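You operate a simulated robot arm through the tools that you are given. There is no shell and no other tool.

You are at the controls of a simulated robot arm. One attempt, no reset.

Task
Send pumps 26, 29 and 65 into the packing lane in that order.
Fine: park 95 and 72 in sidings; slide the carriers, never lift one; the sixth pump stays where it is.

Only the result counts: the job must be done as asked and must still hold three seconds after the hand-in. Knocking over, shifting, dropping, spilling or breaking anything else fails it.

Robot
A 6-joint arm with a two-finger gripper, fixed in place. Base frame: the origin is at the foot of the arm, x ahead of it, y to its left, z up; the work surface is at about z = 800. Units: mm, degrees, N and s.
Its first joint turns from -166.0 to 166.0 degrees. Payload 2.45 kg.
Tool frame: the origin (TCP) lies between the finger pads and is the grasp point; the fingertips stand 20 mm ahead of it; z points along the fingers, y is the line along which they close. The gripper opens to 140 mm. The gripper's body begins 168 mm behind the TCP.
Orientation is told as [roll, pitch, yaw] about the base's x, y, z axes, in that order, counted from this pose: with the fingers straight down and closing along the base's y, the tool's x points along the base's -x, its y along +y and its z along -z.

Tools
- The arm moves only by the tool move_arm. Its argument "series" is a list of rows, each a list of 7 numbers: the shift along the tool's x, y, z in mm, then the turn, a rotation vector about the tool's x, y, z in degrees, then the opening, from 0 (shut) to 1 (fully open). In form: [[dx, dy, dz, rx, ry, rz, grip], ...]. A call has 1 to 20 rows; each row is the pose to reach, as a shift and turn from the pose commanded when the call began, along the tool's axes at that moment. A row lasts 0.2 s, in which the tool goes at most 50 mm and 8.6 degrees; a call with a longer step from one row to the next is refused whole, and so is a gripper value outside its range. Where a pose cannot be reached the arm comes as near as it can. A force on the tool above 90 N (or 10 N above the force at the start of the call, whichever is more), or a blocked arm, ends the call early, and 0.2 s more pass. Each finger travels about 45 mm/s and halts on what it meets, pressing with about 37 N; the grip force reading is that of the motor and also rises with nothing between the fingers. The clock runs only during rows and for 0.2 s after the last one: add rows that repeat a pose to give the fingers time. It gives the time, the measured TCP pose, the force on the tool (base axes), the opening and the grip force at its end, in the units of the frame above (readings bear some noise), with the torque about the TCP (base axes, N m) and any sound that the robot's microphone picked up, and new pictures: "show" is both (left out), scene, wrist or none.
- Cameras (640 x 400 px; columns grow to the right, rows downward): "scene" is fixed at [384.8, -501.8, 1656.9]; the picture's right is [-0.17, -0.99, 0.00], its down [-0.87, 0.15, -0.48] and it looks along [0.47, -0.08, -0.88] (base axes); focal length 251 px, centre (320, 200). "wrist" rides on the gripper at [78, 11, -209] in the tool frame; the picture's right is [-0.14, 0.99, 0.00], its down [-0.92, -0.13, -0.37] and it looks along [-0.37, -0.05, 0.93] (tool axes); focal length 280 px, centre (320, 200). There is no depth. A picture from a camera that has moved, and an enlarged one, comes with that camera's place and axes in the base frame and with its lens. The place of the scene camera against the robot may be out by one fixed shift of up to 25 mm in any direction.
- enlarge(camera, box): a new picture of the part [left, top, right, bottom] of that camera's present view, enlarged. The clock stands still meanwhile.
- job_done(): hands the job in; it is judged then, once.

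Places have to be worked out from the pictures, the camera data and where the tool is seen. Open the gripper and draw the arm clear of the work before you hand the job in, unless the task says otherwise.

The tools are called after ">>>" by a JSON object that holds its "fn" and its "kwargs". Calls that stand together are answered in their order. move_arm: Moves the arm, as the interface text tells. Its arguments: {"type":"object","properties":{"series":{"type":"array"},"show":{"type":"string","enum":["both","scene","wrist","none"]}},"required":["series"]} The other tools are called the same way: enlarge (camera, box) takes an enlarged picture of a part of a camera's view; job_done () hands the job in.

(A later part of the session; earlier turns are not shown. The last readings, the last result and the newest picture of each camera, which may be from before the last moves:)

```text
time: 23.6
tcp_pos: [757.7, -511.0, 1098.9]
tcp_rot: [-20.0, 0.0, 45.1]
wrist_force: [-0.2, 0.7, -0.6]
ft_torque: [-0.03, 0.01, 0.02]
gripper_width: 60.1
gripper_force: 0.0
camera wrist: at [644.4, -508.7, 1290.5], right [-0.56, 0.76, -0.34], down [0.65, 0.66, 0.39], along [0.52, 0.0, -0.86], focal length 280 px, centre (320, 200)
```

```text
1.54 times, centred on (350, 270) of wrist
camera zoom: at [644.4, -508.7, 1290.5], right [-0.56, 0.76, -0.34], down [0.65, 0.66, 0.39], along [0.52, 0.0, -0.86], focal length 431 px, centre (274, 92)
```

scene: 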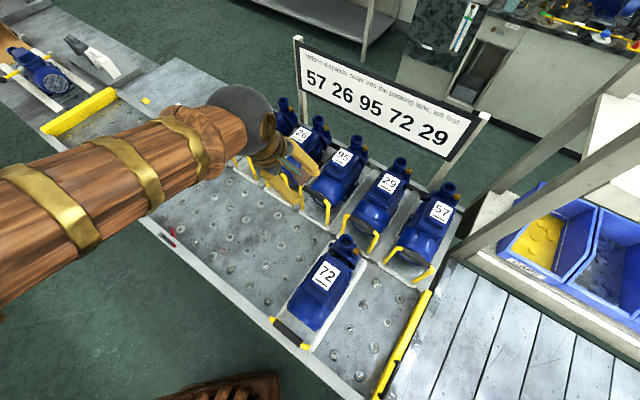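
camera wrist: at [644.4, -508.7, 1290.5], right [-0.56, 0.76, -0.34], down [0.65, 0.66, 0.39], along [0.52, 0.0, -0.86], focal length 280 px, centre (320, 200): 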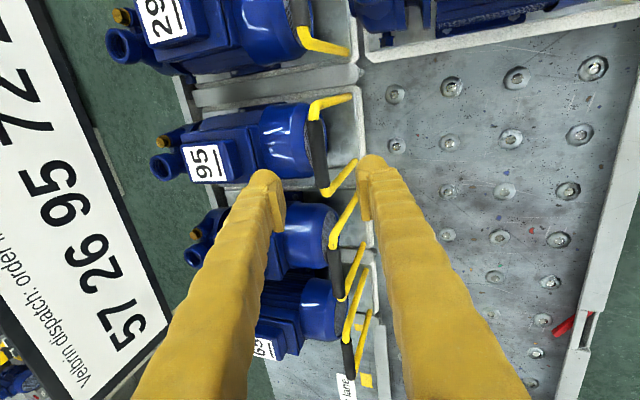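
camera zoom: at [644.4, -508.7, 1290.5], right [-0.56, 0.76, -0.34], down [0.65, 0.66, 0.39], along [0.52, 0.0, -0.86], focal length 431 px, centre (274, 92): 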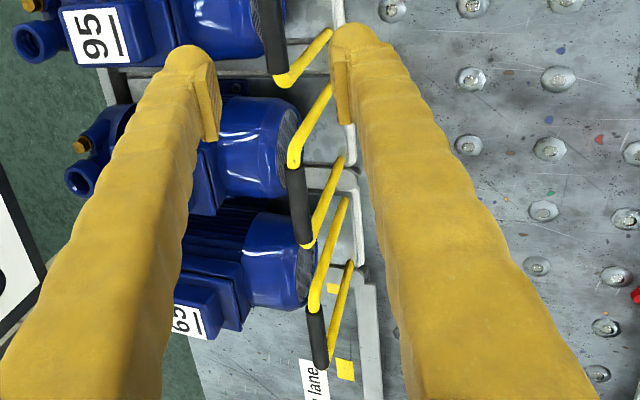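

26's bar is at about s≈340–344, d≈938. I'll move over and descend partway to hover above it.

>>> {"fn": "move_arm", "kwargs": {"series": [[-35, 0, 0, 0, 0, 0, 0.43], [-75, 0, 0, 0, 0, 0, 0.43], [-115, 0, 0, 0, 0, 0, 0.43], [-150, 0, 0, 0, 0, 0, 0.43], [-169, 0, 0, 0, 0, 0, 0.43], [-169, 0, 30, 0, 0, 0, 0.43], [-169, 0, 60, 0, 0, 0, 0.43], [-169, 0, 60, 0, 0, 0, 0.43]]}}

>>> {"fn": "enlarge", "kwargs": {"camera": "wrist", "box": [220, 50, 460, 290]}}

```text
time: 25.4
tcp_pos: [886.5, -409.1, 1042.4]
tcp_rot: [-19.9, 0.0, 45.0]
wrist_force: [0.8, 0.1, -0.6]
ft_torque: [0.02, 0.0, -0.03]
gripper_width: 60.4
gripper_force: 0.0
camera wrist: at [774.8, -405.5, 1234.7], right [-0.56, 0.76, -0.34], down [0.65, 0.66, 0.39], along [0.52, 0.0, -0.86], focal length 280 px, centre (320, 200)
```

scene: 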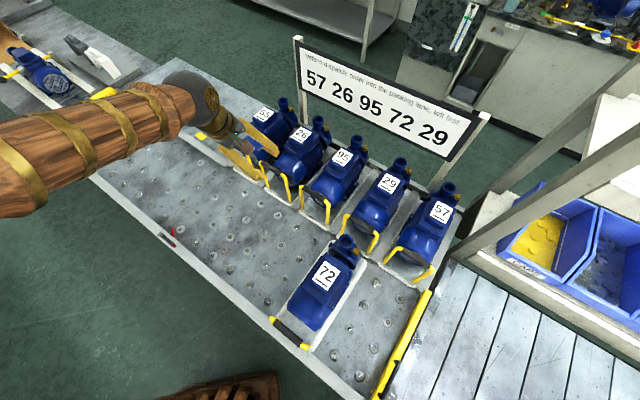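
wrist: 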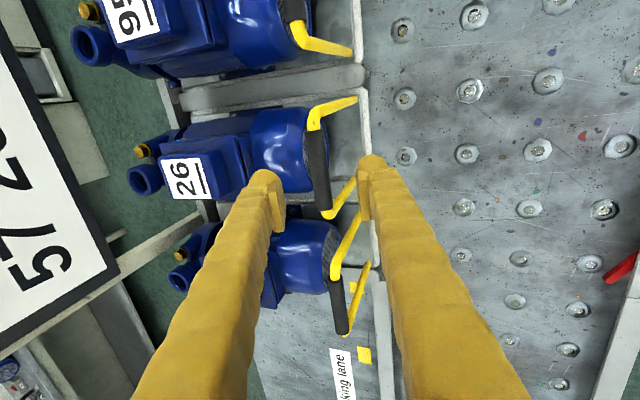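

```text
1.67 times, centred on (340, 170) of wrist
camera zoom: at [774.8, -405.5, 1234.7], right [-0.56, 0.76, -0.34], down [0.65, 0.66, 0.39], along [0.52, 0.0, -0.86], focal length 467 px, centre (287, 250)
```

zoom: 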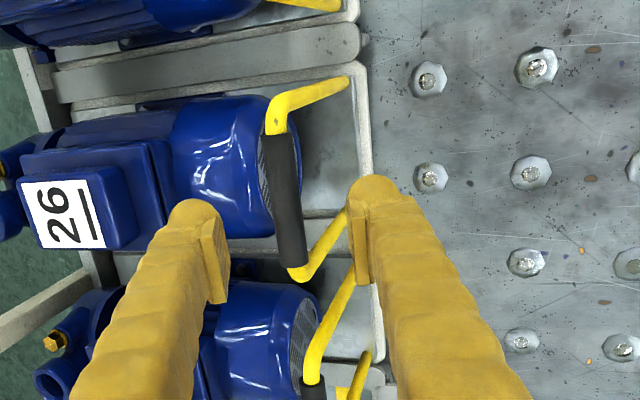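

Hovering right over 26's bar (s≈338, d≈938.5). I'll descend and grip.

>>> {"fn": "move_arm", "kwargs": {"series": [[1, -1, 25, 0, 0, 0, 0.43], [1, -1, 48, 0, 0, 0, 0.43], [1, -1, 61, 0, 0, 0, 0.43], [1, -1, 61, 0, 0, 0, 0.2], [1, -1, 61, 0, 0, 0, 0], [1, -1, 61, 0, 0, 0, 0], [1, -1, 61, 0, 0, 0, 0], [1, -1, 61, 0, 0, 0, 0]], "show": "wrist"}}

```text
time: 27.2
tcp_pos: [902.4, -425.3, 984.4]
tcp_rot: [-20.0, 0.0, 45.0]
wrist_force: [0.8, 0.4, -0.6]
ft_torque: [-0.2, 0.17, -0.07]
gripper_width: 13.2
gripper_force: 37.2
camera wrist: at [789.4, -421.7, 1176.8], right [-0.56, 0.76, -0.34], down [0.65, 0.66, 0.39], along [0.52, 0.0, -0.86], focal length 280 px, centre (320, 200)
```

wrist: 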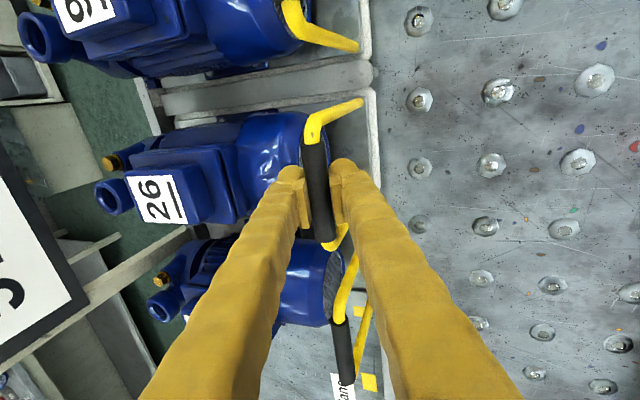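

Gripped 26. I'll pull it straight out toward the lane (−d), first 115 mm.

>>> {"fn": "move_arm", "kwargs": {"series": [[0, 2.8, -1.0, 0, 0, 0, 0], [0, 8.5, -3.1, 0, 0, 0, 0], [0, 18.8, -6.8, 0, 0, 0, 0], [0, 30.1, -10.9, 0, 0, 0, 0], [0, 41.3, -15, 0, 0, 0, 0], [0, 52.6, -19.2, 0, 0, 0, 0], [0, 63.9, -23.3, 0, 0, 0, 0], [0, 75.2, -27.4, 0, 0, 0, 0], [0, 86.5, -31.5, 0, 0, 0, 0], [0, 97.7, -35.6, 0, 0, 0, 0], [0, 105.2, -38.3, 0, 0, 0, 0], [0, 108.1, -39.3, 0, 0, 0, 0]], "show": "wrist"}}

```text
time: 29.8
tcp_pos: [822.9, -344.6, 983.3]
tcp_rot: [-20.1, 0.0, 45.0]
wrist_force: [1.8, -1.5, 35.8]
ft_torque: [-0.01, 0.01, 0.0]
gripper_width: 13.3
gripper_force: 37.0
camera wrist: at [710.6, -340.6, 1176.4], right [-0.56, 0.75, -0.34], down [0.65, 0.66, 0.39], along [0.52, 0.0, -0.86], focal length 280 px, centre (320, 200)
```

wrist: 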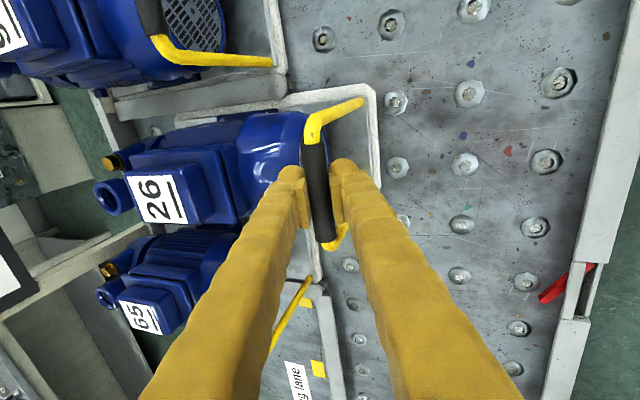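

26 moves freely, but with about 36 N downward press. I'll ease up ~1.5 mm and continue pulling out.

>>> {"fn": "move_arm", "kwargs": {"series": [[0, -0.5, -1.5, 0, 0, 0, 0], [0, 3.2, -2.8, 0, 0, 0, 0], [0, 10.8, -5.6, 0, 0, 0, 0], [0, 22, -9.7, 0, 0, 0, 0], [0, 33.3, -13.8, 0, 0, 0, 0], [0, 44.6, -17.9, 0, 0, 0, 0], [0, 55.9, -22, 0, 0, 0, 0], [0, 67.2, -26.1, 0, 0, 0, 0], [0, 78.5, -30.2, 0, 0, 0, 0], [0, 89.7, -34.3, 0, 0, 0, 0], [0, 101, -38.4, 0, 0, 0, 0], [0, 107, -40.5, 0, 0, 0, 0], [0, 107.5, -40.8, 0, 0, 0, 0]], "show": "wrist"}}

```text
time: 32.6
tcp_pos: [741.0, -264.5, 984.1]
tcp_rot: [-19.9, 0.1, 44.9]
wrist_force: [-1.2, 0.2, 0.2]
ft_torque: [-0.18, 0.18, -0.22]
gripper_width: 13.3
gripper_force: 36.5
camera wrist: at [628.6, -260.2, 1176.6], right [-0.56, 0.76, -0.34], down [0.65, 0.66, 0.39], along [0.52, 0.0, -0.86], focal length 280 px, centre (320, 200)
```

wrist: 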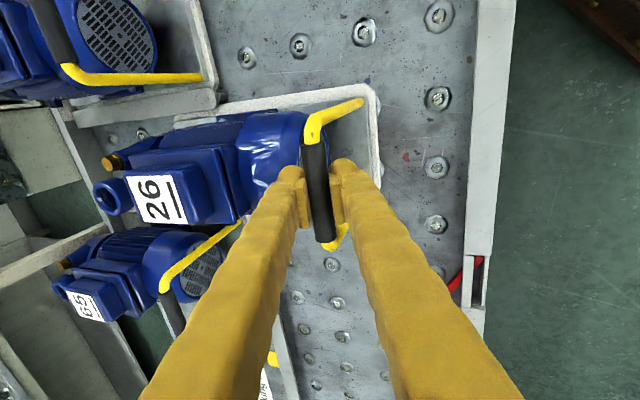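

Forces are near zero (d≈710). I'll pull the remaining 112 mm so 26 lies fully in the lane at d≈598.

>>> {"fn": "move_arm", "kwargs": {"series": [[0, 2.8, -1.0, 0, 0, 0, 0], [0, 8.5, -3.1, 0, 0, 0, 0], [0, 18.8, -6.8, 0, 0, 0, 0], [0, 30.1, -10.9, 0, 0, 0, 0], [0, 41.3, -15, 0, 0, 0, 0], [0, 52.6, -19.2, 0, 0, 0, 0], [0, 63.9, -23.3, 0, 0, 0, 0], [0, 75.2, -27.4, 0, 0, 0, 0], [0, 86.5, -31.5, 0, 0, 0, 0], [0, 95.8, -34.9, 0, 0, 0, 0], [0, 102.4, -37.3, 0, 0, 0, 0], [0, 105.2, -38.3, 0, 0, 0, 0]]}}

>>> {"fn": "enlarge", "kwargs": {"camera": "wrist", "box": [60, 50, 440, 290]}}

```text
time: 35.2
tcp_pos: [662.6, -183.3, 985.2]
tcp_rot: [-20.0, 0.0, 45.0]
wrist_force: [-0.4, -0.2, -0.3]
ft_torque: [0.47, -0.51, 0.12]
gripper_width: 13.2
gripper_force: 37.0
camera wrist: at [550.1, -180.1, 1176.5], right [-0.56, 0.76, -0.34], down [0.65, 0.66, 0.39], along [0.52, 0.0, -0.86], focal length 280 px, centre (320, 200)
```

scene: 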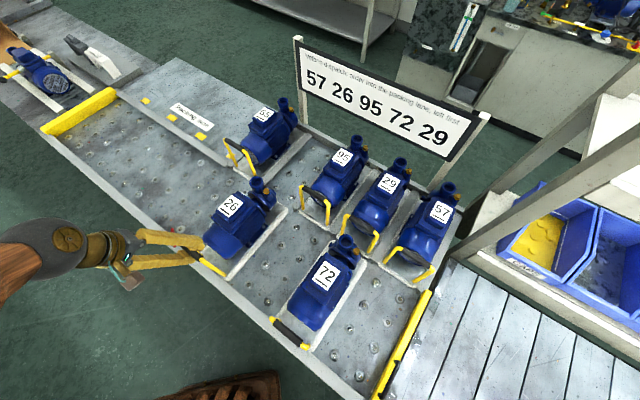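
wrist: 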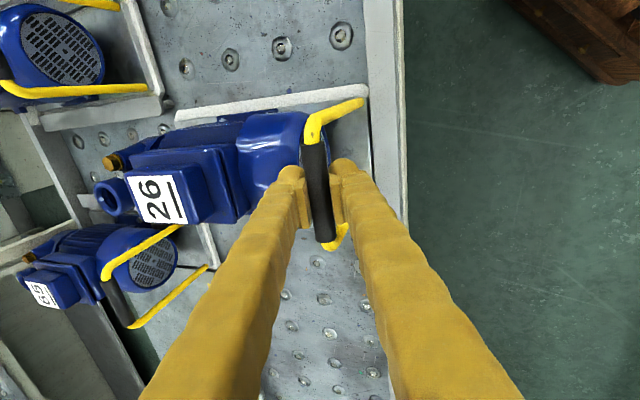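

```text
1.67 times, centred on (250, 170) of wrist
camera zoom: at [550.1, -180.1, 1176.5], right [-0.56, 0.76, -0.34], down [0.65, 0.66, 0.39], along [0.52, 0.0, -0.86], focal length 467 px, centre (437, 250)
```

zoom: 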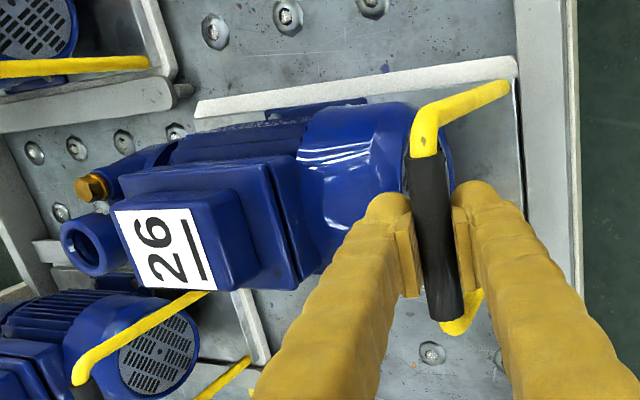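

26 is at s≈340, d≈598, free in the lane. I'll slide it left (+s) toward the one-way latch, 110 mm first.

>>> {"fn": "move_arm", "kwargs": {"series": [[-3, 0, 0, 0, 0, 0, 0], [-9, 0, 0, 0, 0, 0, 0], [-20, 0, 0, 0, 0, 0, 0], [-33, 0, 0, 0, 0, 0, 0], [-46, 0, 0, 0, 0, 0, 0], [-59, 0, 0, 0, 0, 0, 0], [-72, 0, 0, 0, 0, 0, 0], [-85, 0, 0, 0, 0, 0, 0], [-96, 0, 0, 0, 0, 0, 0], [-105, 0, 0, 0, 0, 0, 0], [-110, 0, 0, 0, 0, 0, 0]]}}

```text
time: 37.6
tcp_pos: [740.4, -105.9, 986.4]
tcp_rot: [-20.0, 0.0, 44.9]
wrist_force: [0.6, 0.2, 0.3]
ft_torque: [0.07, -0.1, -0.11]
gripper_width: 13.3
gripper_force: 37.1
camera wrist: at [628.6, -102.3, 1177.1], right [-0.56, 0.76, -0.34], down [0.65, 0.66, 0.39], along [0.52, 0.0, -0.86], focal length 280 px, centre (320, 200)
```

scene: 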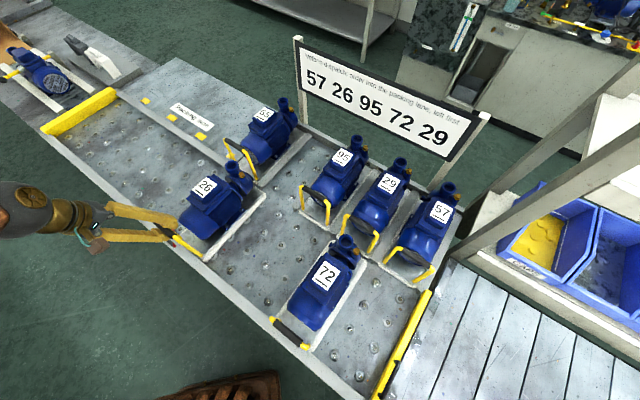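
wrist: 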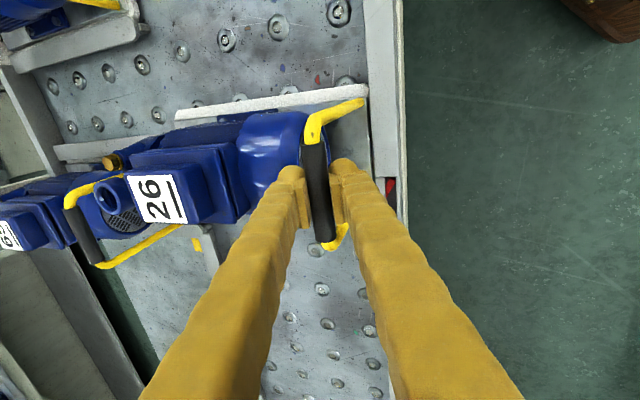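

Smooth; 26 is at s≈450 and its leading edge is meeting the latch. I'll continue 110 mm across it.

>>> {"fn": "move_arm", "kwargs": {"series": [[-3, 0, 0, 0, 0, 0, 0], [-9, 0, 0, 0, 0, 0, 0], [-18, 0, 0, 0, 0, 0, 0], [-28, 0, 0, 0, 0, 0, 0], [-38, 0, 0, 0, 0, 0, 0], [-48, 0, 0, 0, 0, 0, 0], [-58, 0, 0, 0, 0, 0, 0], [-68, 0, 0, 0, 0, 0, 0], [-78, 0, 0, 0, 0, 0, 0], [-88, 0, 0, 0, 0, 0, 0], [-98, 0, 0, 0, 0, 0, 0], [-106, 0, 0, 0, 0, 0, 0], [-110, 0, 0, 0, 0, 0, 0]]}}

```text
time: 40.4
tcp_pos: [818.4, -27.6, 984.9]
tcp_rot: [-19.9, -0.1, 45.0]
wrist_force: [1.2, -1.6, 0.6]
ft_torque: [0.16, -0.15, -0.11]
gripper_width: 13.4
gripper_force: 37.3
camera wrist: at [704.9, -24.4, 1176.9], right [-0.56, 0.76, -0.34], down [0.65, 0.66, 0.39], along [0.52, 0.0, -0.86], focal length 280 px, centre (320, 200)
```

scene: 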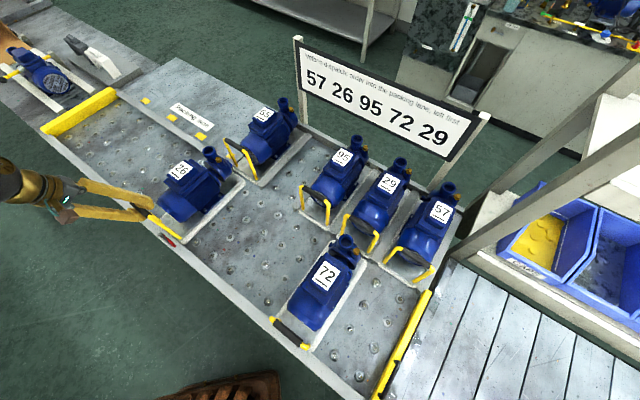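
wrist: 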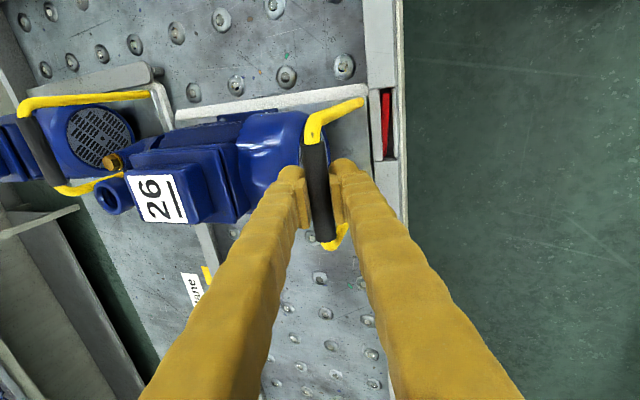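

The latch folded in as intended (s≈559). I'll continue into the packing lane mouth.

>>> {"fn": "move_arm", "kwargs": {"series": [[-3, 0, 0, 0, 0, 0, 0], [-9, 0, 0, 0, 0, 0, 0], [-18, 0, 0, 0, 0, 0, 0], [-28, 0, 0, 0, 0, 0, 0], [-38, 0, 0, 0, 0, 0, 0], [-48, 0, 0, 0, 0, 0, 0], [-58, 0, 0, 0, 0, 0, 0], [-68, 0, 0, 0, 0, 0, 0], [-78, 0, 0, 0, 0, 0, 0], [-88, 0, 0, 0, 0, 0, 0], [-98, 0, 0, 0, 0, 0, 0], [-106, 0, 0, 0, 0, 0, 0], [-110, 0, 0, 0, 0, 0, 0]]}}

```text
time: 43.2
tcp_pos: [895.3, 51.4, 985.3]
tcp_rot: [-20.0, 0.1, 45.0]
wrist_force: [0.1, 0.7, 0.1]
ft_torque: [0.06, -0.11, -0.09]
gripper_width: 13.1
gripper_force: 37.1
camera wrist: at [782.9, 52.6, 1177.2], right [-0.56, 0.76, -0.34], down [0.65, 0.66, 0.39], along [0.52, 0.0, -0.86], focal length 280 px, centre (320, 200)
```

scene: 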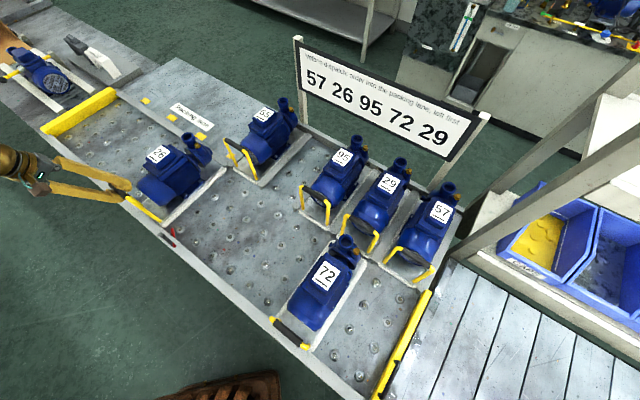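
wrist: 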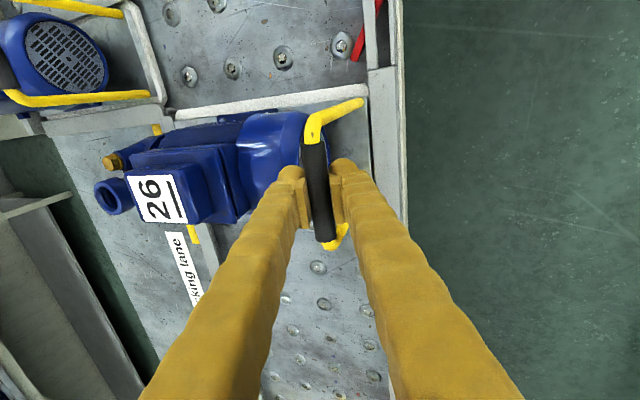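

26 is past the latch, which has sprung back, and is at s≈669. I'll push another 95 mm to make room for the others.

>>> {"fn": "move_arm", "kwargs": {"series": [[-3, 0, 0, 0, 0, 0, 0], [-9, 0, 0, 0, 0, 0, 0], [-18, 0, 0, 0, 0, 0, 0], [-28, 0, 0, 0, 0, 0, 0], [-38, 0, 0, 0, 0, 0, 0], [-48, 0, 0, 0, 0, 0, 0], [-58, 0, 0, 0, 0, 0, 0], [-68, 0, 0, 0, 0, 0, 0], [-78, 0, 0, 0, 0, 0, 0], [-86, 0, 0, 0, 0, 0, 0], [-92, 0, 0, 0, 0, 0, 0], [-95, 0, 0, 0, 0, 0, 0]]}}

```text
time: 45.8
tcp_pos: [963.3, 116.8, 984.6]
tcp_rot: [-20.0, -0.1, 45.0]
wrist_force: [-2.4, 3.5, 0.9]
ft_torque: [-0.09, 0.07, 0.01]
gripper_width: 13.5
gripper_force: 37.3
camera wrist: at [851.6, 119.9, 1177.2], right [-0.56, 0.76, -0.34], down [0.65, 0.66, 0.39], along [0.52, 0.0, -0.86], focal length 280 px, centre (320, 200)
```

scene: 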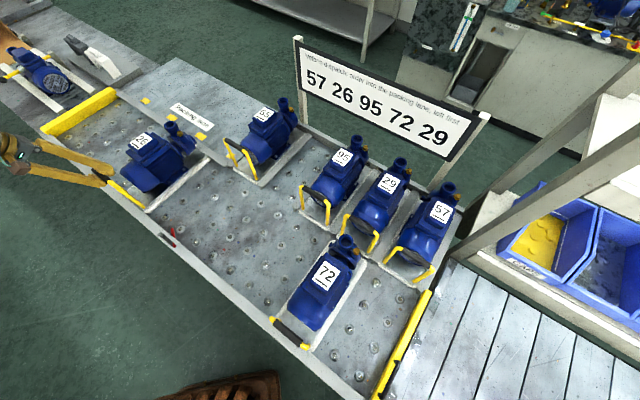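
wrist: 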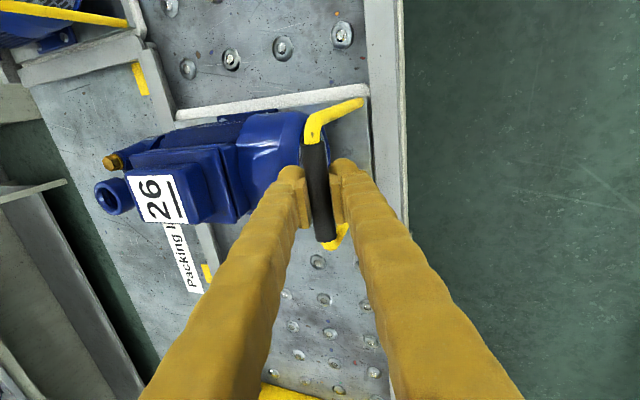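

26 is well inside the packing lane (s≈765). I'll release and back off.

>>> {"fn": "move_arm", "kwargs": {"series": [[0, 0, 0, 0, 0, 0, 0], [0, 0, 0, 0, 0, 0, 0.2], [0, 0, 0, 0, 0, 0, 0.43], [0, 0, 0, 0, 0, 0, 0.43], [0, 0, -15, 0, 0, 0, 0.43], [0, 0, -40, 0, 0, 0, 0.43], [0, 0, -80, 0, 0, 0, 0.43], [0, 0, -120, 0, 0, 0, 0.43]]}}

```text
time: 47.6
tcp_pos: [936.8, 146.6, 1099.6]
tcp_rot: [-20.0, 0.1, 45.0]
wrist_force: [0.1, 0.3, -0.3]
ft_torque: [-0.02, 0.02, 0.0]
gripper_width: 60.2
gripper_force: 0.1
camera wrist: at [823.0, 150.2, 1291.9], right [-0.56, 0.75, -0.34], down [0.65, 0.66, 0.39], along [0.52, 0.0, -0.86], focal length 280 px, centre (320, 200)
```

scene: 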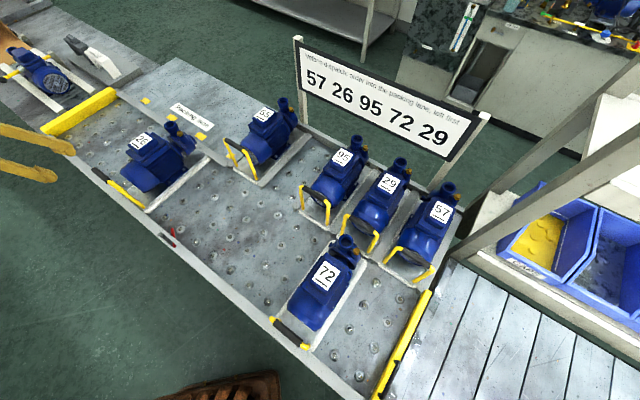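
wrist: 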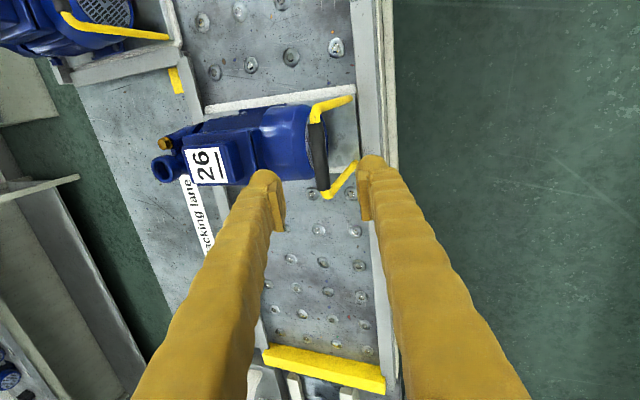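

26 is alone in the packing lane. I'll travel back along the near side to hover over 72's handle (s≈0).

>>> {"fn": "move_arm", "kwargs": {"series": [[30, 0, 0, 0, 0, 0, 0.43], [76, 0, 0, 0, 0, 0, 0.43], [124, 0, 0, 0, 0, 0, 0.43], [172, 0, 0, 0, 0, 0, 0.43], [220, 0, 0, 0, 0, 0, 0.43], [268, 0, 0, 0, 0, 0, 0.43], [316, 0, 0, 0, 0, 0, 0.43], [364, 0, 0, 0, 0, 0, 0.43], [412, 0, 0, 0, 0, 0, 0.43], [460, 0, 0, 0, 0, 0, 0.43], [508, 0, 0, 0, 0, 0, 0.43], [556, 0, 0, 0, 0, 0, 0.43], [604, 0, 0, 0, 0, 0, 0.43], [652, 0, 0, 0, 0, 0, 0.43], [700, 0, 0, 0, 0, 0, 0.43], [740, 0, 0, 0, 0, 0, 0.43], [764, 0, 20, 0, 0, 0, 0.43], [764, 0, 50, 0, 0, 0, 0.43], [764, 0, 50, 0, 0, 0, 0.43]]}}

>>> {"fn": "enlarge", "kwargs": {"camera": "wrist", "box": [220, 50, 460, 290]}}

```text
time: 51.6
tcp_pos: [408.6, -405.8, 1050.4]
tcp_rot: [-20.2, 0.1, 45.1]
wrist_force: [0.4, 0.6, 0.7]
ft_torque: [0.0, -0.02, 0.01]
gripper_width: 60.2
gripper_force: 0.1
camera wrist: at [295.5, -402.2, 1242.0], right [-0.56, 0.76, -0.34], down [0.65, 0.66, 0.39], along [0.52, 0.0, -0.86], focal length 280 px, centre (320, 200)
```

scene: 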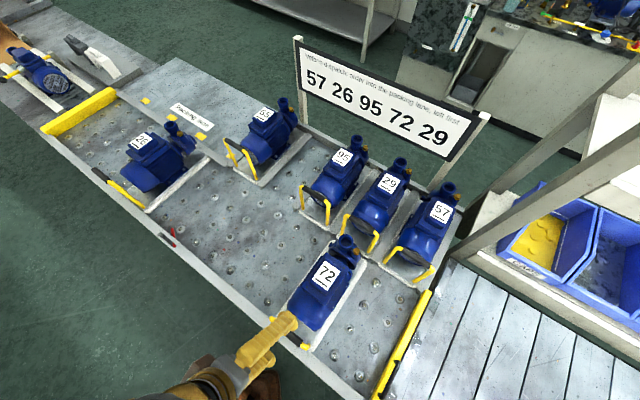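
wrist: 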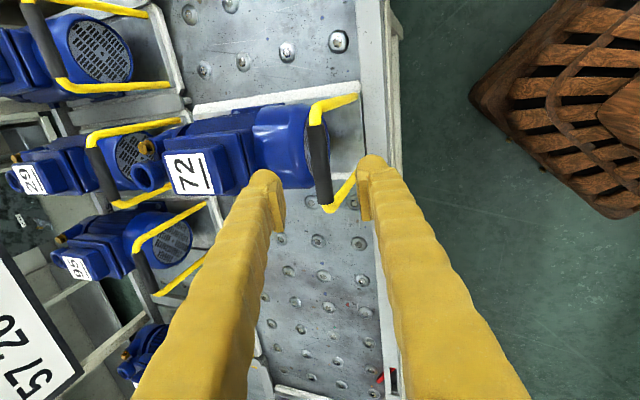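

```text
1.67 times, centred on (340, 170) of wrist
camera zoom: at [295.5, -402.2, 1242.0], right [-0.56, 0.76, -0.34], down [0.65, 0.66, 0.39], along [0.52, 0.0, -0.86], focal length 467 px, centre (287, 250)
```

zoom: 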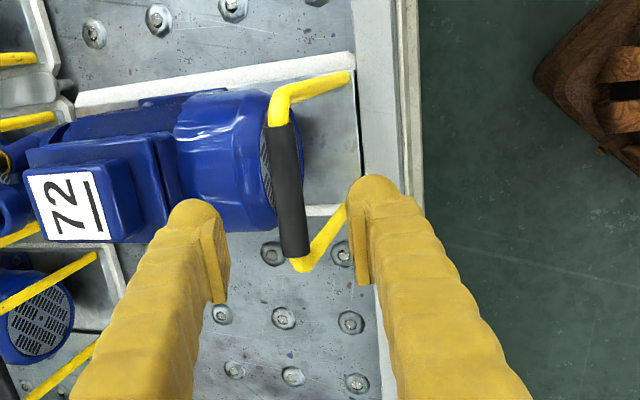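

Hovering above 72's bar (s≈−1, d≈598). I'll adjust 3 mm, descend and grip.

>>> {"fn": "move_arm", "kwargs": {"series": [[3, 1, 25, 0, 0, 0, 0.43], [3, 1, 50, 0, 0, 0, 0.43], [3, 1, 68, 0, 0, 0, 0.43], [3, 1, 68, 0, 0, 0, 0.2], [3, 1, 68, 0, 0, 0, 0], [3, 1, 68, 0, 0, 0, 0], [3, 1, 68, 0, 0, 0, 0], [3, 1, 68, 0, 0, 0, 0]], "show": "wrist"}}

```text
time: 53.4
tcp_pos: [419.9, -424.7, 985.5]
tcp_rot: [-20.1, 0.0, 45.0]
wrist_force: [-0.1, 0.2, -0.2]
ft_torque: [-0.17, 0.17, -0.07]
gripper_width: 13.4
gripper_force: 36.9
camera wrist: at [307.8, -421.9, 1177.3], right [-0.56, 0.76, -0.34], down [0.65, 0.66, 0.39], along [0.52, 0.0, -0.86], focal length 280 px, centre (320, 200)
```

wrist: 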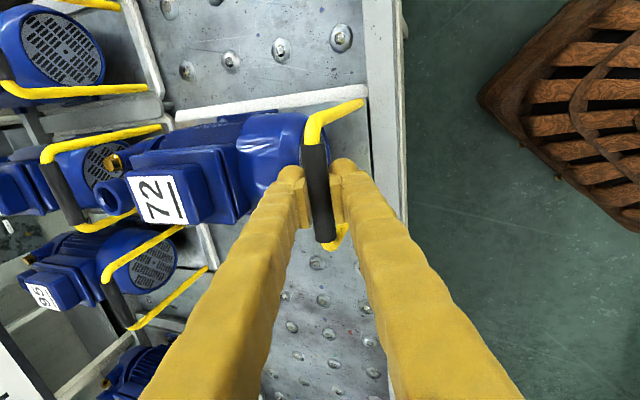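

Gripped 72. I'll slide it left (+s) in two stages toward the vacated bay at s≈338.

>>> {"fn": "move_arm", "kwargs": {"series": [[-3, 0, 0, 0, 0, 0, 0], [-9, 0, 0, 0, 0, 0, 0], [-20, 0, 0, 0, 0, 0, 0], [-33, 0, 0, 0, 0, 0, 0], [-46, 0, 0, 0, 0, 0, 0], [-59, 0, 0, 0, 0, 0, 0], [-72, 0, 0, 0, 0, 0, 0], [-85, 0, 0, 0, 0, 0, 0], [-98, 0, 0, 0, 0, 0, 0], [-111, 0, 0, 0, 0, 0, 0], [-124, 0, 0, 0, 0, 0, 0], [-137, 0, 0, 0, 0, 0, 0], [-150, 0, 0, 0, 0, 0, 0], [-161, 0, 0, 0, 0, 0, 0], [-168, 0, 0, 0, 0, 0, 0], [-171, 0, 0, 0, 0, 0, 0]], "show": "wrist"}}

```text
time: 56.8
tcp_pos: [540.2, -302.4, 986.6]
tcp_rot: [-20.0, 0.0, 45.0]
wrist_force: [-0.3, -0.3, 1.1]
ft_torque: [0.04, -0.03, -0.07]
gripper_width: 13.2
gripper_force: 37.2
camera wrist: at [427.8, -300.3, 1179.0], right [-0.56, 0.76, -0.34], down [0.65, 0.66, 0.39], along [0.52, 0.0, -0.86], focal length 280 px, centre (320, 200)
```

wrist: 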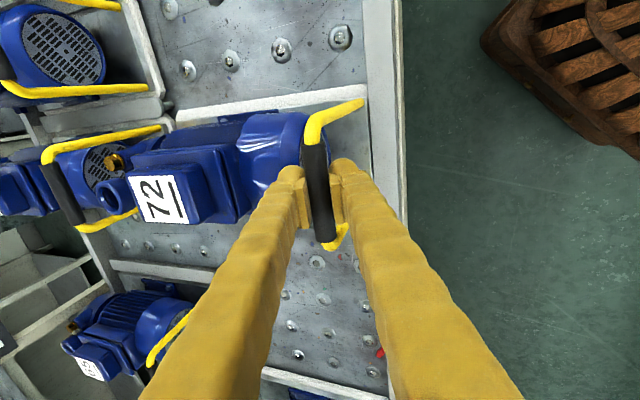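

72 is halfway (s≈168), force-free. I'll continue the remaining 170 mm.

>>> {"fn": "move_arm", "kwargs": {"series": [[-3, 0, 0, 0, 0, 0, 0], [-9, 0, 0, 0, 0, 0, 0], [-20, 0, 0, 0, 0, 0, 0], [-33, 0, 0, 0, 0, 0, 0], [-46, 0, 0, 0, 0, 0, 0], [-59, 0, 0, 0, 0, 0, 0], [-72, 0, 0, 0, 0, 0, 0], [-85, 0, 0, 0, 0, 0, 0], [-98, 0, 0, 0, 0, 0, 0], [-111, 0, 0, 0, 0, 0, 0], [-124, 0, 0, 0, 0, 0, 0], [-137, 0, 0, 0, 0, 0, 0], [-150, 0, 0, 0, 0, 0, 0], [-161, 0, 0, 0, 0, 0, 0], [-168, 0, 0, 0, 0, 0, 0], [-171, 0, 0, 0, 0, 0, 0], [-171, 0, 0, 0, 0, 0, 0]]}}

>>> {"fn": "enlarge", "kwargs": {"camera": "wrist", "box": [40, 70, 240, 260]}}

```text
time: 60.4
tcp_pos: [662.1, -182.6, 985.7]
tcp_rot: [-20.0, 0.1, 45.0]
wrist_force: [1.4, -0.3, 1.6]
ft_torque: [0.11, -0.15, -0.12]
gripper_width: 13.3
gripper_force: 37.2
camera wrist: at [548.8, -179.8, 1177.8], right [-0.56, 0.76, -0.34], down [0.65, 0.66, 0.39], along [0.52, 0.0, -0.86], focal length 280 px, centre (320, 200)
```

scene: 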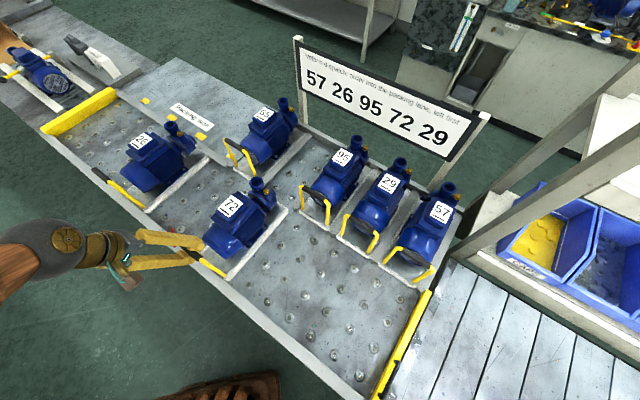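
wrist: 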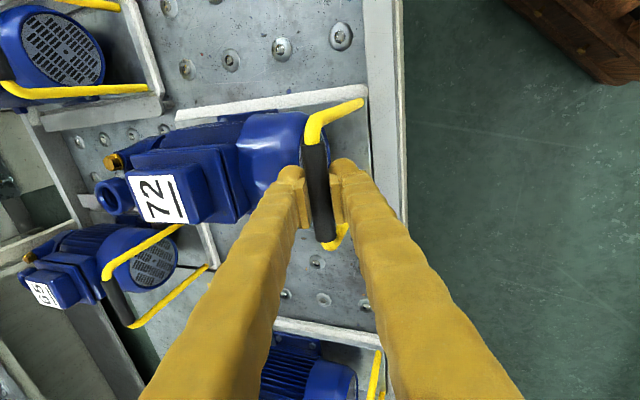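

```text
2.11 times, centred on (140, 165) of wrist
camera zoom: at [548.8, -179.8, 1177.8], right [-0.56, 0.76, -0.34], down [0.65, 0.66, 0.39], along [0.52, 0.0, -0.86], focal length 590 px, centre (699, 274)
```

zoom: 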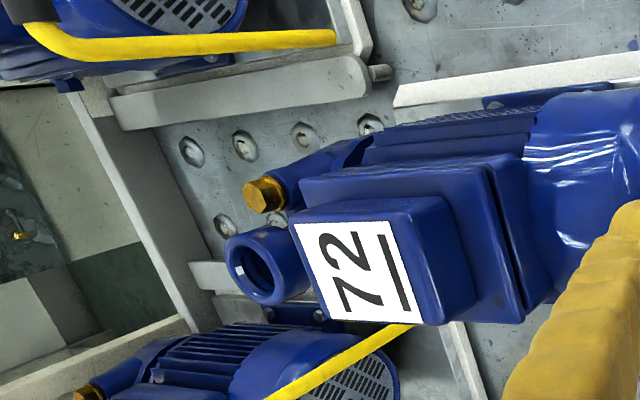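

72 is lined up just as 95 was (s≈339). I'll nudge +0.7 mm and push gently into the bay mouth.

>>> {"fn": "move_arm", "kwargs": {"series": [[-0.7, -2.8, 1.0, 0, 0, 0, 0], [-0.7, -8.5, 3.1, 0, 0, 0, 0], [-0.7, -15, 5.5, 0, 0, 0, 0], [-0.7, -21.6, 7.9, 0, 0, 0, 0], [-0.7, -28.2, 10.3, 0, 0, 0, 0], [-0.7, -33.8, 12.3, 0, 0, 0, 0]], "show": "wrist"}}

```text
time: 61.8
tcp_pos: [685.8, -207.0, 985.3]
tcp_rot: [-19.9, 0.0, 45.0]
wrist_force: [0.2, -0.8, 0.5]
ft_torque: [-0.1, 0.06, -0.15]
gripper_width: 13.7
gripper_force: 36.9
camera wrist: at [574.5, -203.9, 1178.1], right [-0.56, 0.76, -0.34], down [0.65, 0.66, 0.39], along [0.52, 0.0, -0.86], focal length 280 px, centre (320, 200)
```

wrist: 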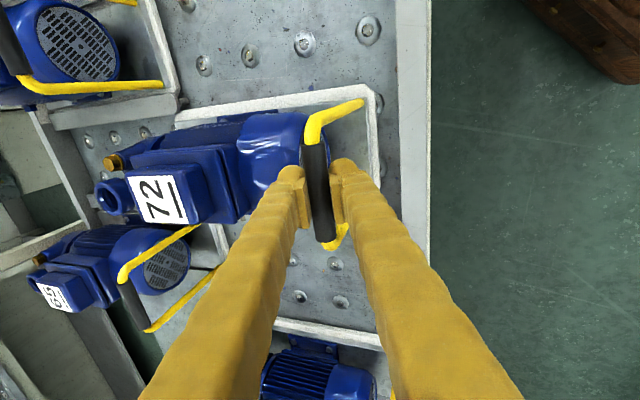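

Clean entry with no contact force. I'll continue 110 mm.

>>> {"fn": "move_arm", "kwargs": {"series": [[0, -3.8, 1.4, 0, 0, 0, 0], [0, -11.3, 4.1, 0, 0, 0, 0], [0, -22.6, 8.2, 0, 0, 0, 0], [0, -33.8, 12.3, 0, 0, 0, 0], [0, -45.1, 16.4, 0, 0, 0, 0], [0, -56.4, 20.5, 0, 0, 0, 0], [0, -67.7, 24.6, 0, 0, 0, 0], [0, -78.9, 28.7, 0, 0, 0, 0], [0, -90.2, 32.8, 0, 0, 0, 0], [0, -99.6, 36.3, 0, 0, 0, 0], [0, -103.4, 37.6, 0, 0, 0, 0]], "show": "wrist"}}

```text
time: 64.2
tcp_pos: [766.0, -286.0, 986.7]
tcp_rot: [-20.1, 0.0, 45.0]
wrist_force: [0.4, -1.3, 0.3]
ft_torque: [-0.02, 0.05, 0.01]
gripper_width: 13.4
gripper_force: 36.8
camera wrist: at [653.6, -283.2, 1178.8], right [-0.56, 0.76, -0.34], down [0.65, 0.66, 0.39], along [0.52, 0.0, -0.86], focal length 280 px, centre (320, 200)
```

wrist: 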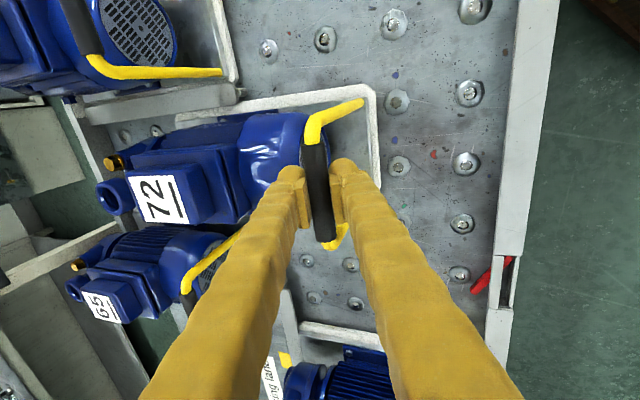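

d≈744, s≈340, no side load. I'll continue another 110 mm.

>>> {"fn": "move_arm", "kwargs": {"series": [[0, -3.8, 1.4, 0, 0, 0, 0], [0, -11.3, 4.1, 0, 0, 0, 0], [0, -22.6, 8.2, 0, 0, 0, 0], [0, -33.8, 12.3, 0, 0, 0, 0], [0, -45.1, 16.4, 0, 0, 0, 0], [0, -56.4, 20.5, 0, 0, 0, 0], [0, -67.7, 24.6, 0, 0, 0, 0], [0, -78.9, 28.7, 0, 0, 0, 0], [0, -90.2, 32.8, 0, 0, 0, 0], [0, -99.6, 36.3, 0, 0, 0, 0], [0, -103.4, 37.6, 0, 0, 0, 0]], "show": "wrist"}}

```text
time: 66.6
tcp_pos: [843.3, -364.2, 987.5]
tcp_rot: [-20.0, 0.0, 45.0]
wrist_force: [0.8, -1.7, 0.4]
ft_torque: [-0.02, 0.0, 0.04]
gripper_width: 13.5
gripper_force: 36.8
camera wrist: at [731.3, -360.9, 1179.0], right [-0.56, 0.76, -0.34], down [0.65, 0.66, 0.39], along [0.52, 0.0, -0.86], focal length 280 px, centre (320, 200)
```

wrist: 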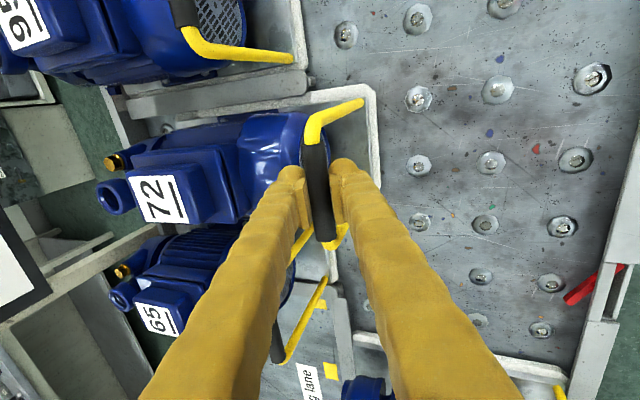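

d≈854. I'll push the final 85 mm, slowing at the end.

>>> {"fn": "move_arm", "kwargs": {"series": [[0, -3.8, 1.4, 0, 0, 0, 0], [0, -11.3, 4.1, 0, 0, 0, 0], [0, -22.6, 8.2, 0, 0, 0, 0], [0, -33.8, 12.3, 0, 0, 0, 0], [0, -45.1, 16.4, 0, 0, 0, 0], [0, -54.5, 19.8, 0, 0, 0, 0], [0, -62, 22.6, 0, 0, 0, 0], [0, -67.7, 24.6, 0, 0, 0, 0], [0, -72.4, 26.3, 0, 0, 0, 0], [0, -76.1, 27.7, 0, 0, 0, 0], [0, -79, 28.7, 0, 0, 0, 0], [0, -79.9, 29.1, 0, 0, 0, 0]]}}

```text
time: 69.2
tcp_pos: [902.7, -421.5, 986.8]
tcp_rot: [-20.0, 0.0, 45.0]
wrist_force: [-1.0, 0.2, 1.0]
ft_torque: [-0.19, 0.17, -0.08]
gripper_width: 13.3
gripper_force: 37.2
camera wrist: at [790.5, -419.3, 1178.6], right [-0.56, 0.76, -0.34], down [0.65, 0.66, 0.39], along [0.52, 0.0, -0.86], focal length 280 px, centre (320, 200)
```

scene: 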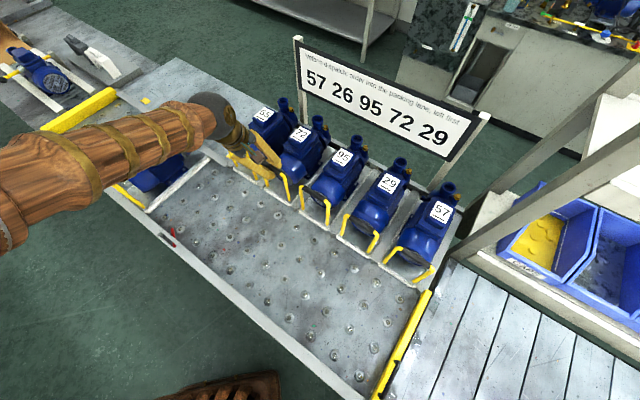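
wrist: 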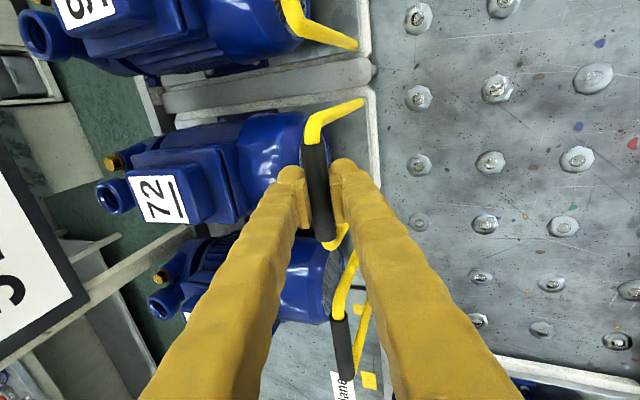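

72 is seated at d≈937, matching the others. I'll release and retract.

>>> {"fn": "move_arm", "kwargs": {"series": [[0, 0, 0, 0, 0, 0, 0.2], [0, 0, 0, 0, 0, 0, 0.43], [0, 0, 0, 0, 0, 0, 0.43], [0, 0, -15, 0, 0, 0, 0.43], [0, 0, -40, 0, 0, 0, 0.43], [0, 0, -80, 0, 0, 0, 0.43], [0, 0, -115, 0, 0, 0, 0.43], [40, 0, -115, 0, 0, 0, 0.43], [85, 0, -115, 0, 0, 0, 0.43], [130, 0, -115, 0, 0, 0, 0.43], [175, 0, -115, 0, 0, 0, 0.43], [220, 0, -115, 0, 0, 0, 0.43], [265, 0, -115, 0, 0, 0, 0.43], [310, 0, -115, 0, 0, 0, 0.43], [341, 0, -115, 0, 0, 0, 0.43], [341, 0, -90, 0, 0, 0, 0.43], [341, 0, -65, 0, 0, 0, 0.43], [341, 0, -65, 0, 0, 0, 0.43]]}}

>>> {"fn": "enlarge", "kwargs": {"camera": "wrist", "box": [220, 50, 460, 290]}}

```text
time: 73.0
tcp_pos: [647.6, -648.8, 1045.7]
tcp_rot: [-20.1, -0.1, 45.0]
wrist_force: [0.3, -0.6, 0.2]
ft_torque: [-0.03, -0.03, -0.01]
gripper_width: 59.7
gripper_force: 0.1
camera wrist: at [534.5, -645.5, 1236.9], right [-0.56, 0.76, -0.34], down [0.65, 0.66, 0.39], along [0.52, 0.0, -0.86], focal length 280 px, centre (320, 200)
```

scene: 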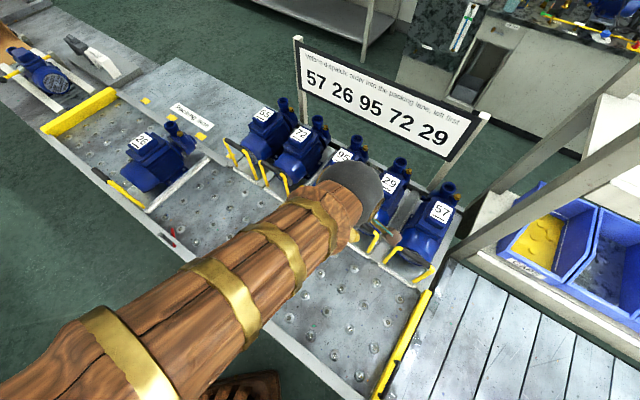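
wrist: 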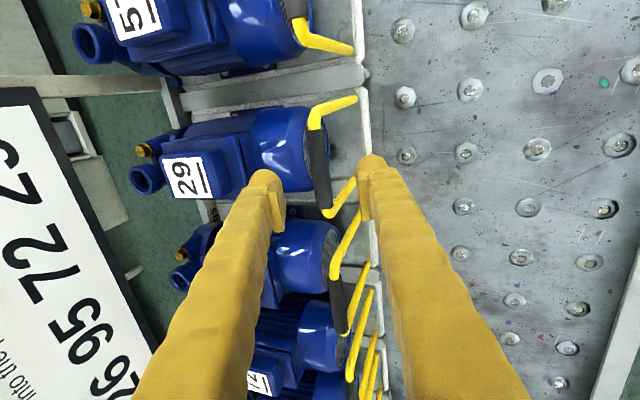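

```text
1.67 times, centred on (340, 170) of wrist
camera zoom: at [534.5, -645.5, 1236.9], right [-0.56, 0.76, -0.34], down [0.65, 0.66, 0.39], along [0.52, 0.0, -0.86], focal length 467 px, centre (287, 250)
```

zoom: 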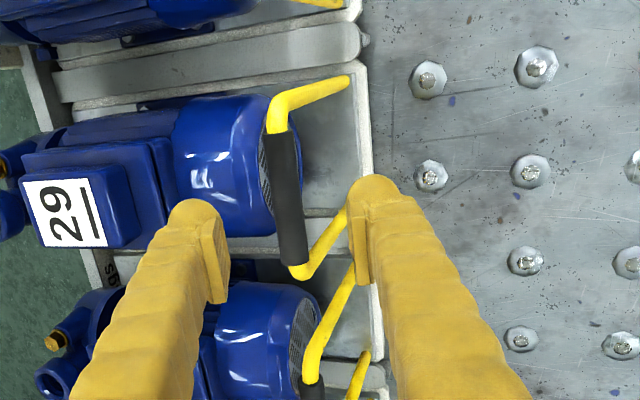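

The view matches the earlier pre-grasp geometry, and 29's bar is at s≈−1, d≈938. I'll descend and grip.

>>> {"fn": "move_arm", "kwargs": {"series": [[1, -1, 25, 0, 0, 0, 0.43], [1, -1, 48, 0, 0, 0, 0.43], [1, -1, 63, 0, 0, 0, 0.43], [1, -1, 63, 0, 0, 0, 0.2], [1, -1, 63, 0, 0, 0, 0], [1, -1, 63, 0, 0, 0, 0], [1, -1, 63, 0, 0, 0, 0], [1, -1, 63, 0, 0, 0, 0]], "show": "wrist"}}

```text
time: 74.8
tcp_pos: [664.0, -665.0, 985.6]
tcp_rot: [-19.9, -0.1, 45.0]
wrist_force: [-1.1, -0.1, -0.8]
ft_torque: [0.72, -0.71, 0.13]
gripper_width: 13.5
gripper_force: 37.0
camera wrist: at [550.6, -662.7, 1178.1], right [-0.56, 0.76, -0.34], down [0.65, 0.66, 0.39], along [0.52, 0.0, -0.86], focal length 280 px, centre (320, 200)
```

wrist: 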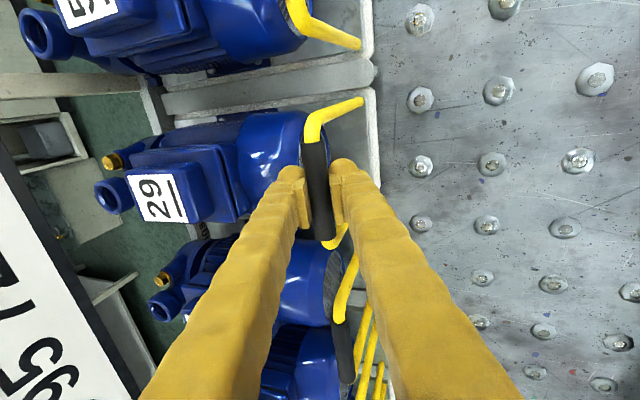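

Gripped 29. I'll pull it out toward the lane, first 115 mm.

>>> {"fn": "move_arm", "kwargs": {"series": [[0, 2.8, -1.0, 0, 0, 0, 0], [0, 8.5, -3.1, 0, 0, 0, 0], [0, 18.8, -6.8, 0, 0, 0, 0], [0, 30.1, -10.9, 0, 0, 0, 0], [0, 41.3, -15, 0, 0, 0, 0], [0, 52.6, -19.2, 0, 0, 0, 0], [0, 63.9, -23.3, 0, 0, 0, 0], [0, 75.2, -27.4, 0, 0, 0, 0], [0, 86.5, -31.5, 0, 0, 0, 0], [0, 97.7, -35.6, 0, 0, 0, 0], [0, 105.2, -38.3, 0, 0, 0, 0], [0, 108.1, -39.3, 0, 0, 0, 0]], "show": "wrist"}}

```text
time: 77.4
tcp_pos: [580.1, -583.5, 988.0]
tcp_rot: [-19.9, 0.0, 45.0]
wrist_force: [-0.8, 0.8, 0.4]
ft_torque: [-0.01, 0.0, 0.0]
gripper_width: 13.5
gripper_force: 36.8
camera wrist: at [467.6, -580.0, 1181.1], right [-0.56, 0.76, -0.34], down [0.65, 0.66, 0.39], along [0.52, 0.0, -0.86], focal length 280 px, centre (320, 200)
```

wrist: 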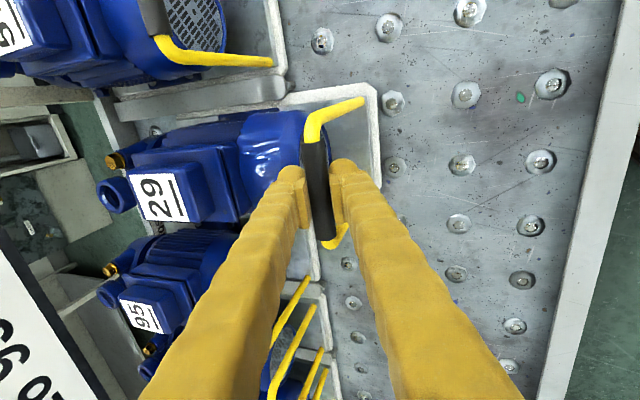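

29 slides freely. The hand has drifted about 3 mm upward, so I'll bias it down slightly while pulling on.

>>> {"fn": "move_arm", "kwargs": {"series": [[0, 3, 0, 0, 0, 0, 0], [0, 9, -1.5, 0, 0, 0, 0], [0, 19.4, -5, 0, 0, 0, 0], [0, 30.7, -9.1, 0, 0, 0, 0], [0, 41.9, -13.2, 0, 0, 0, 0], [0, 53.2, -17.4, 0, 0, 0, 0], [0, 64.5, -21.5, 0, 0, 0, 0], [0, 75.8, -25.6, 0, 0, 0, 0], [0, 87.1, -29.7, 0, 0, 0, 0], [0, 98.3, -33.8, 0, 0, 0, 0], [0, 105.8, -36.5, 0, 0, 0, 0], [0, 108.7, -37.5, 0, 0, 0, 0]], "show": "wrist"}}

```text
time: 80.0
tcp_pos: [498.7, -502.1, 988.1]
tcp_rot: [-20.0, 0.0, 45.0]
wrist_force: [-0.8, 0.3, 0.1]
ft_torque: [-0.07, -0.01, 0.0]
gripper_width: 13.6
gripper_force: 36.8
camera wrist: at [385.0, -499.3, 1179.1], right [-0.56, 0.76, -0.34], down [0.65, 0.66, 0.39], along [0.52, 0.0, -0.86], focal length 280 px, centre (320, 200)
```

wrist: 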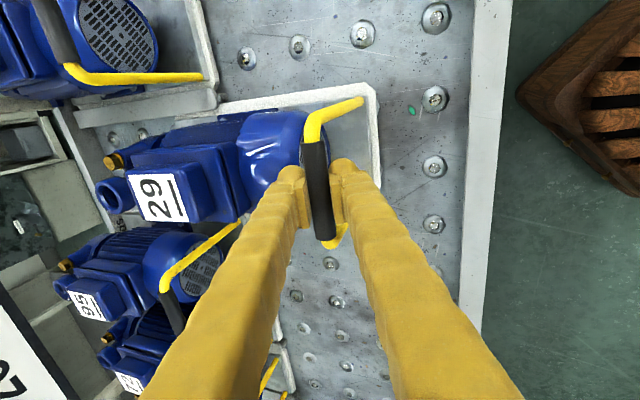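

d≈707. I'll pull the remaining 109 mm.

>>> {"fn": "move_arm", "kwargs": {"series": [[0, 2.8, -1.0, 0, 0, 0, 0], [0, 8.5, -3.1, 0, 0, 0, 0], [0, 18.8, -6.8, 0, 0, 0, 0], [0, 30.1, -10.9, 0, 0, 0, 0], [0, 41.3, -15, 0, 0, 0, 0], [0, 52.6, -19.2, 0, 0, 0, 0], [0, 63.9, -23.3, 0, 0, 0, 0], [0, 75.2, -27.4, 0, 0, 0, 0], [0, 86, -31.3, 0, 0, 0, 0], [0, 94.5, -34.4, 0, 0, 0, 0], [0, 100.2, -36.5, 0, 0, 0, 0], [0, 102.4, -37.3, 0, 0, 0, 0]]}}

```text
time: 82.6
tcp_pos: [423.2, -424.6, 986.2]
tcp_rot: [-19.9, 0.0, 44.9]
wrist_force: [-1.6, -0.6, -0.3]
ft_torque: [-0.02, -0.02, -0.03]
gripper_width: 13.4
gripper_force: 36.6
camera wrist: at [310.3, -421.8, 1178.7], right [-0.56, 0.76, -0.34], down [0.65, 0.66, 0.39], along [0.52, 0.0, -0.86], focal length 280 px, centre (320, 200)
```

scene: 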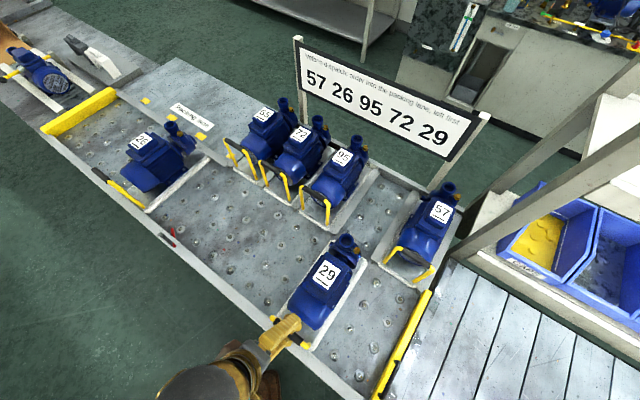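
wrist: 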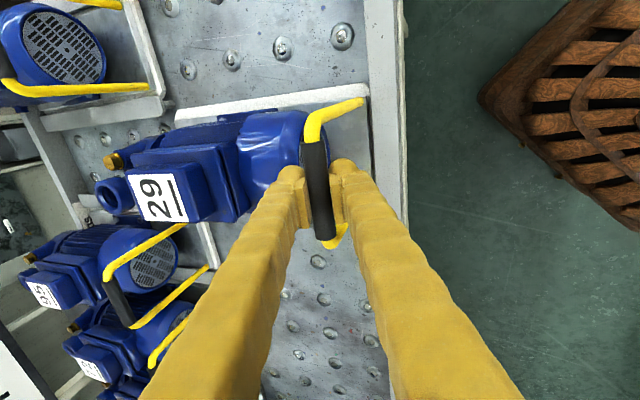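

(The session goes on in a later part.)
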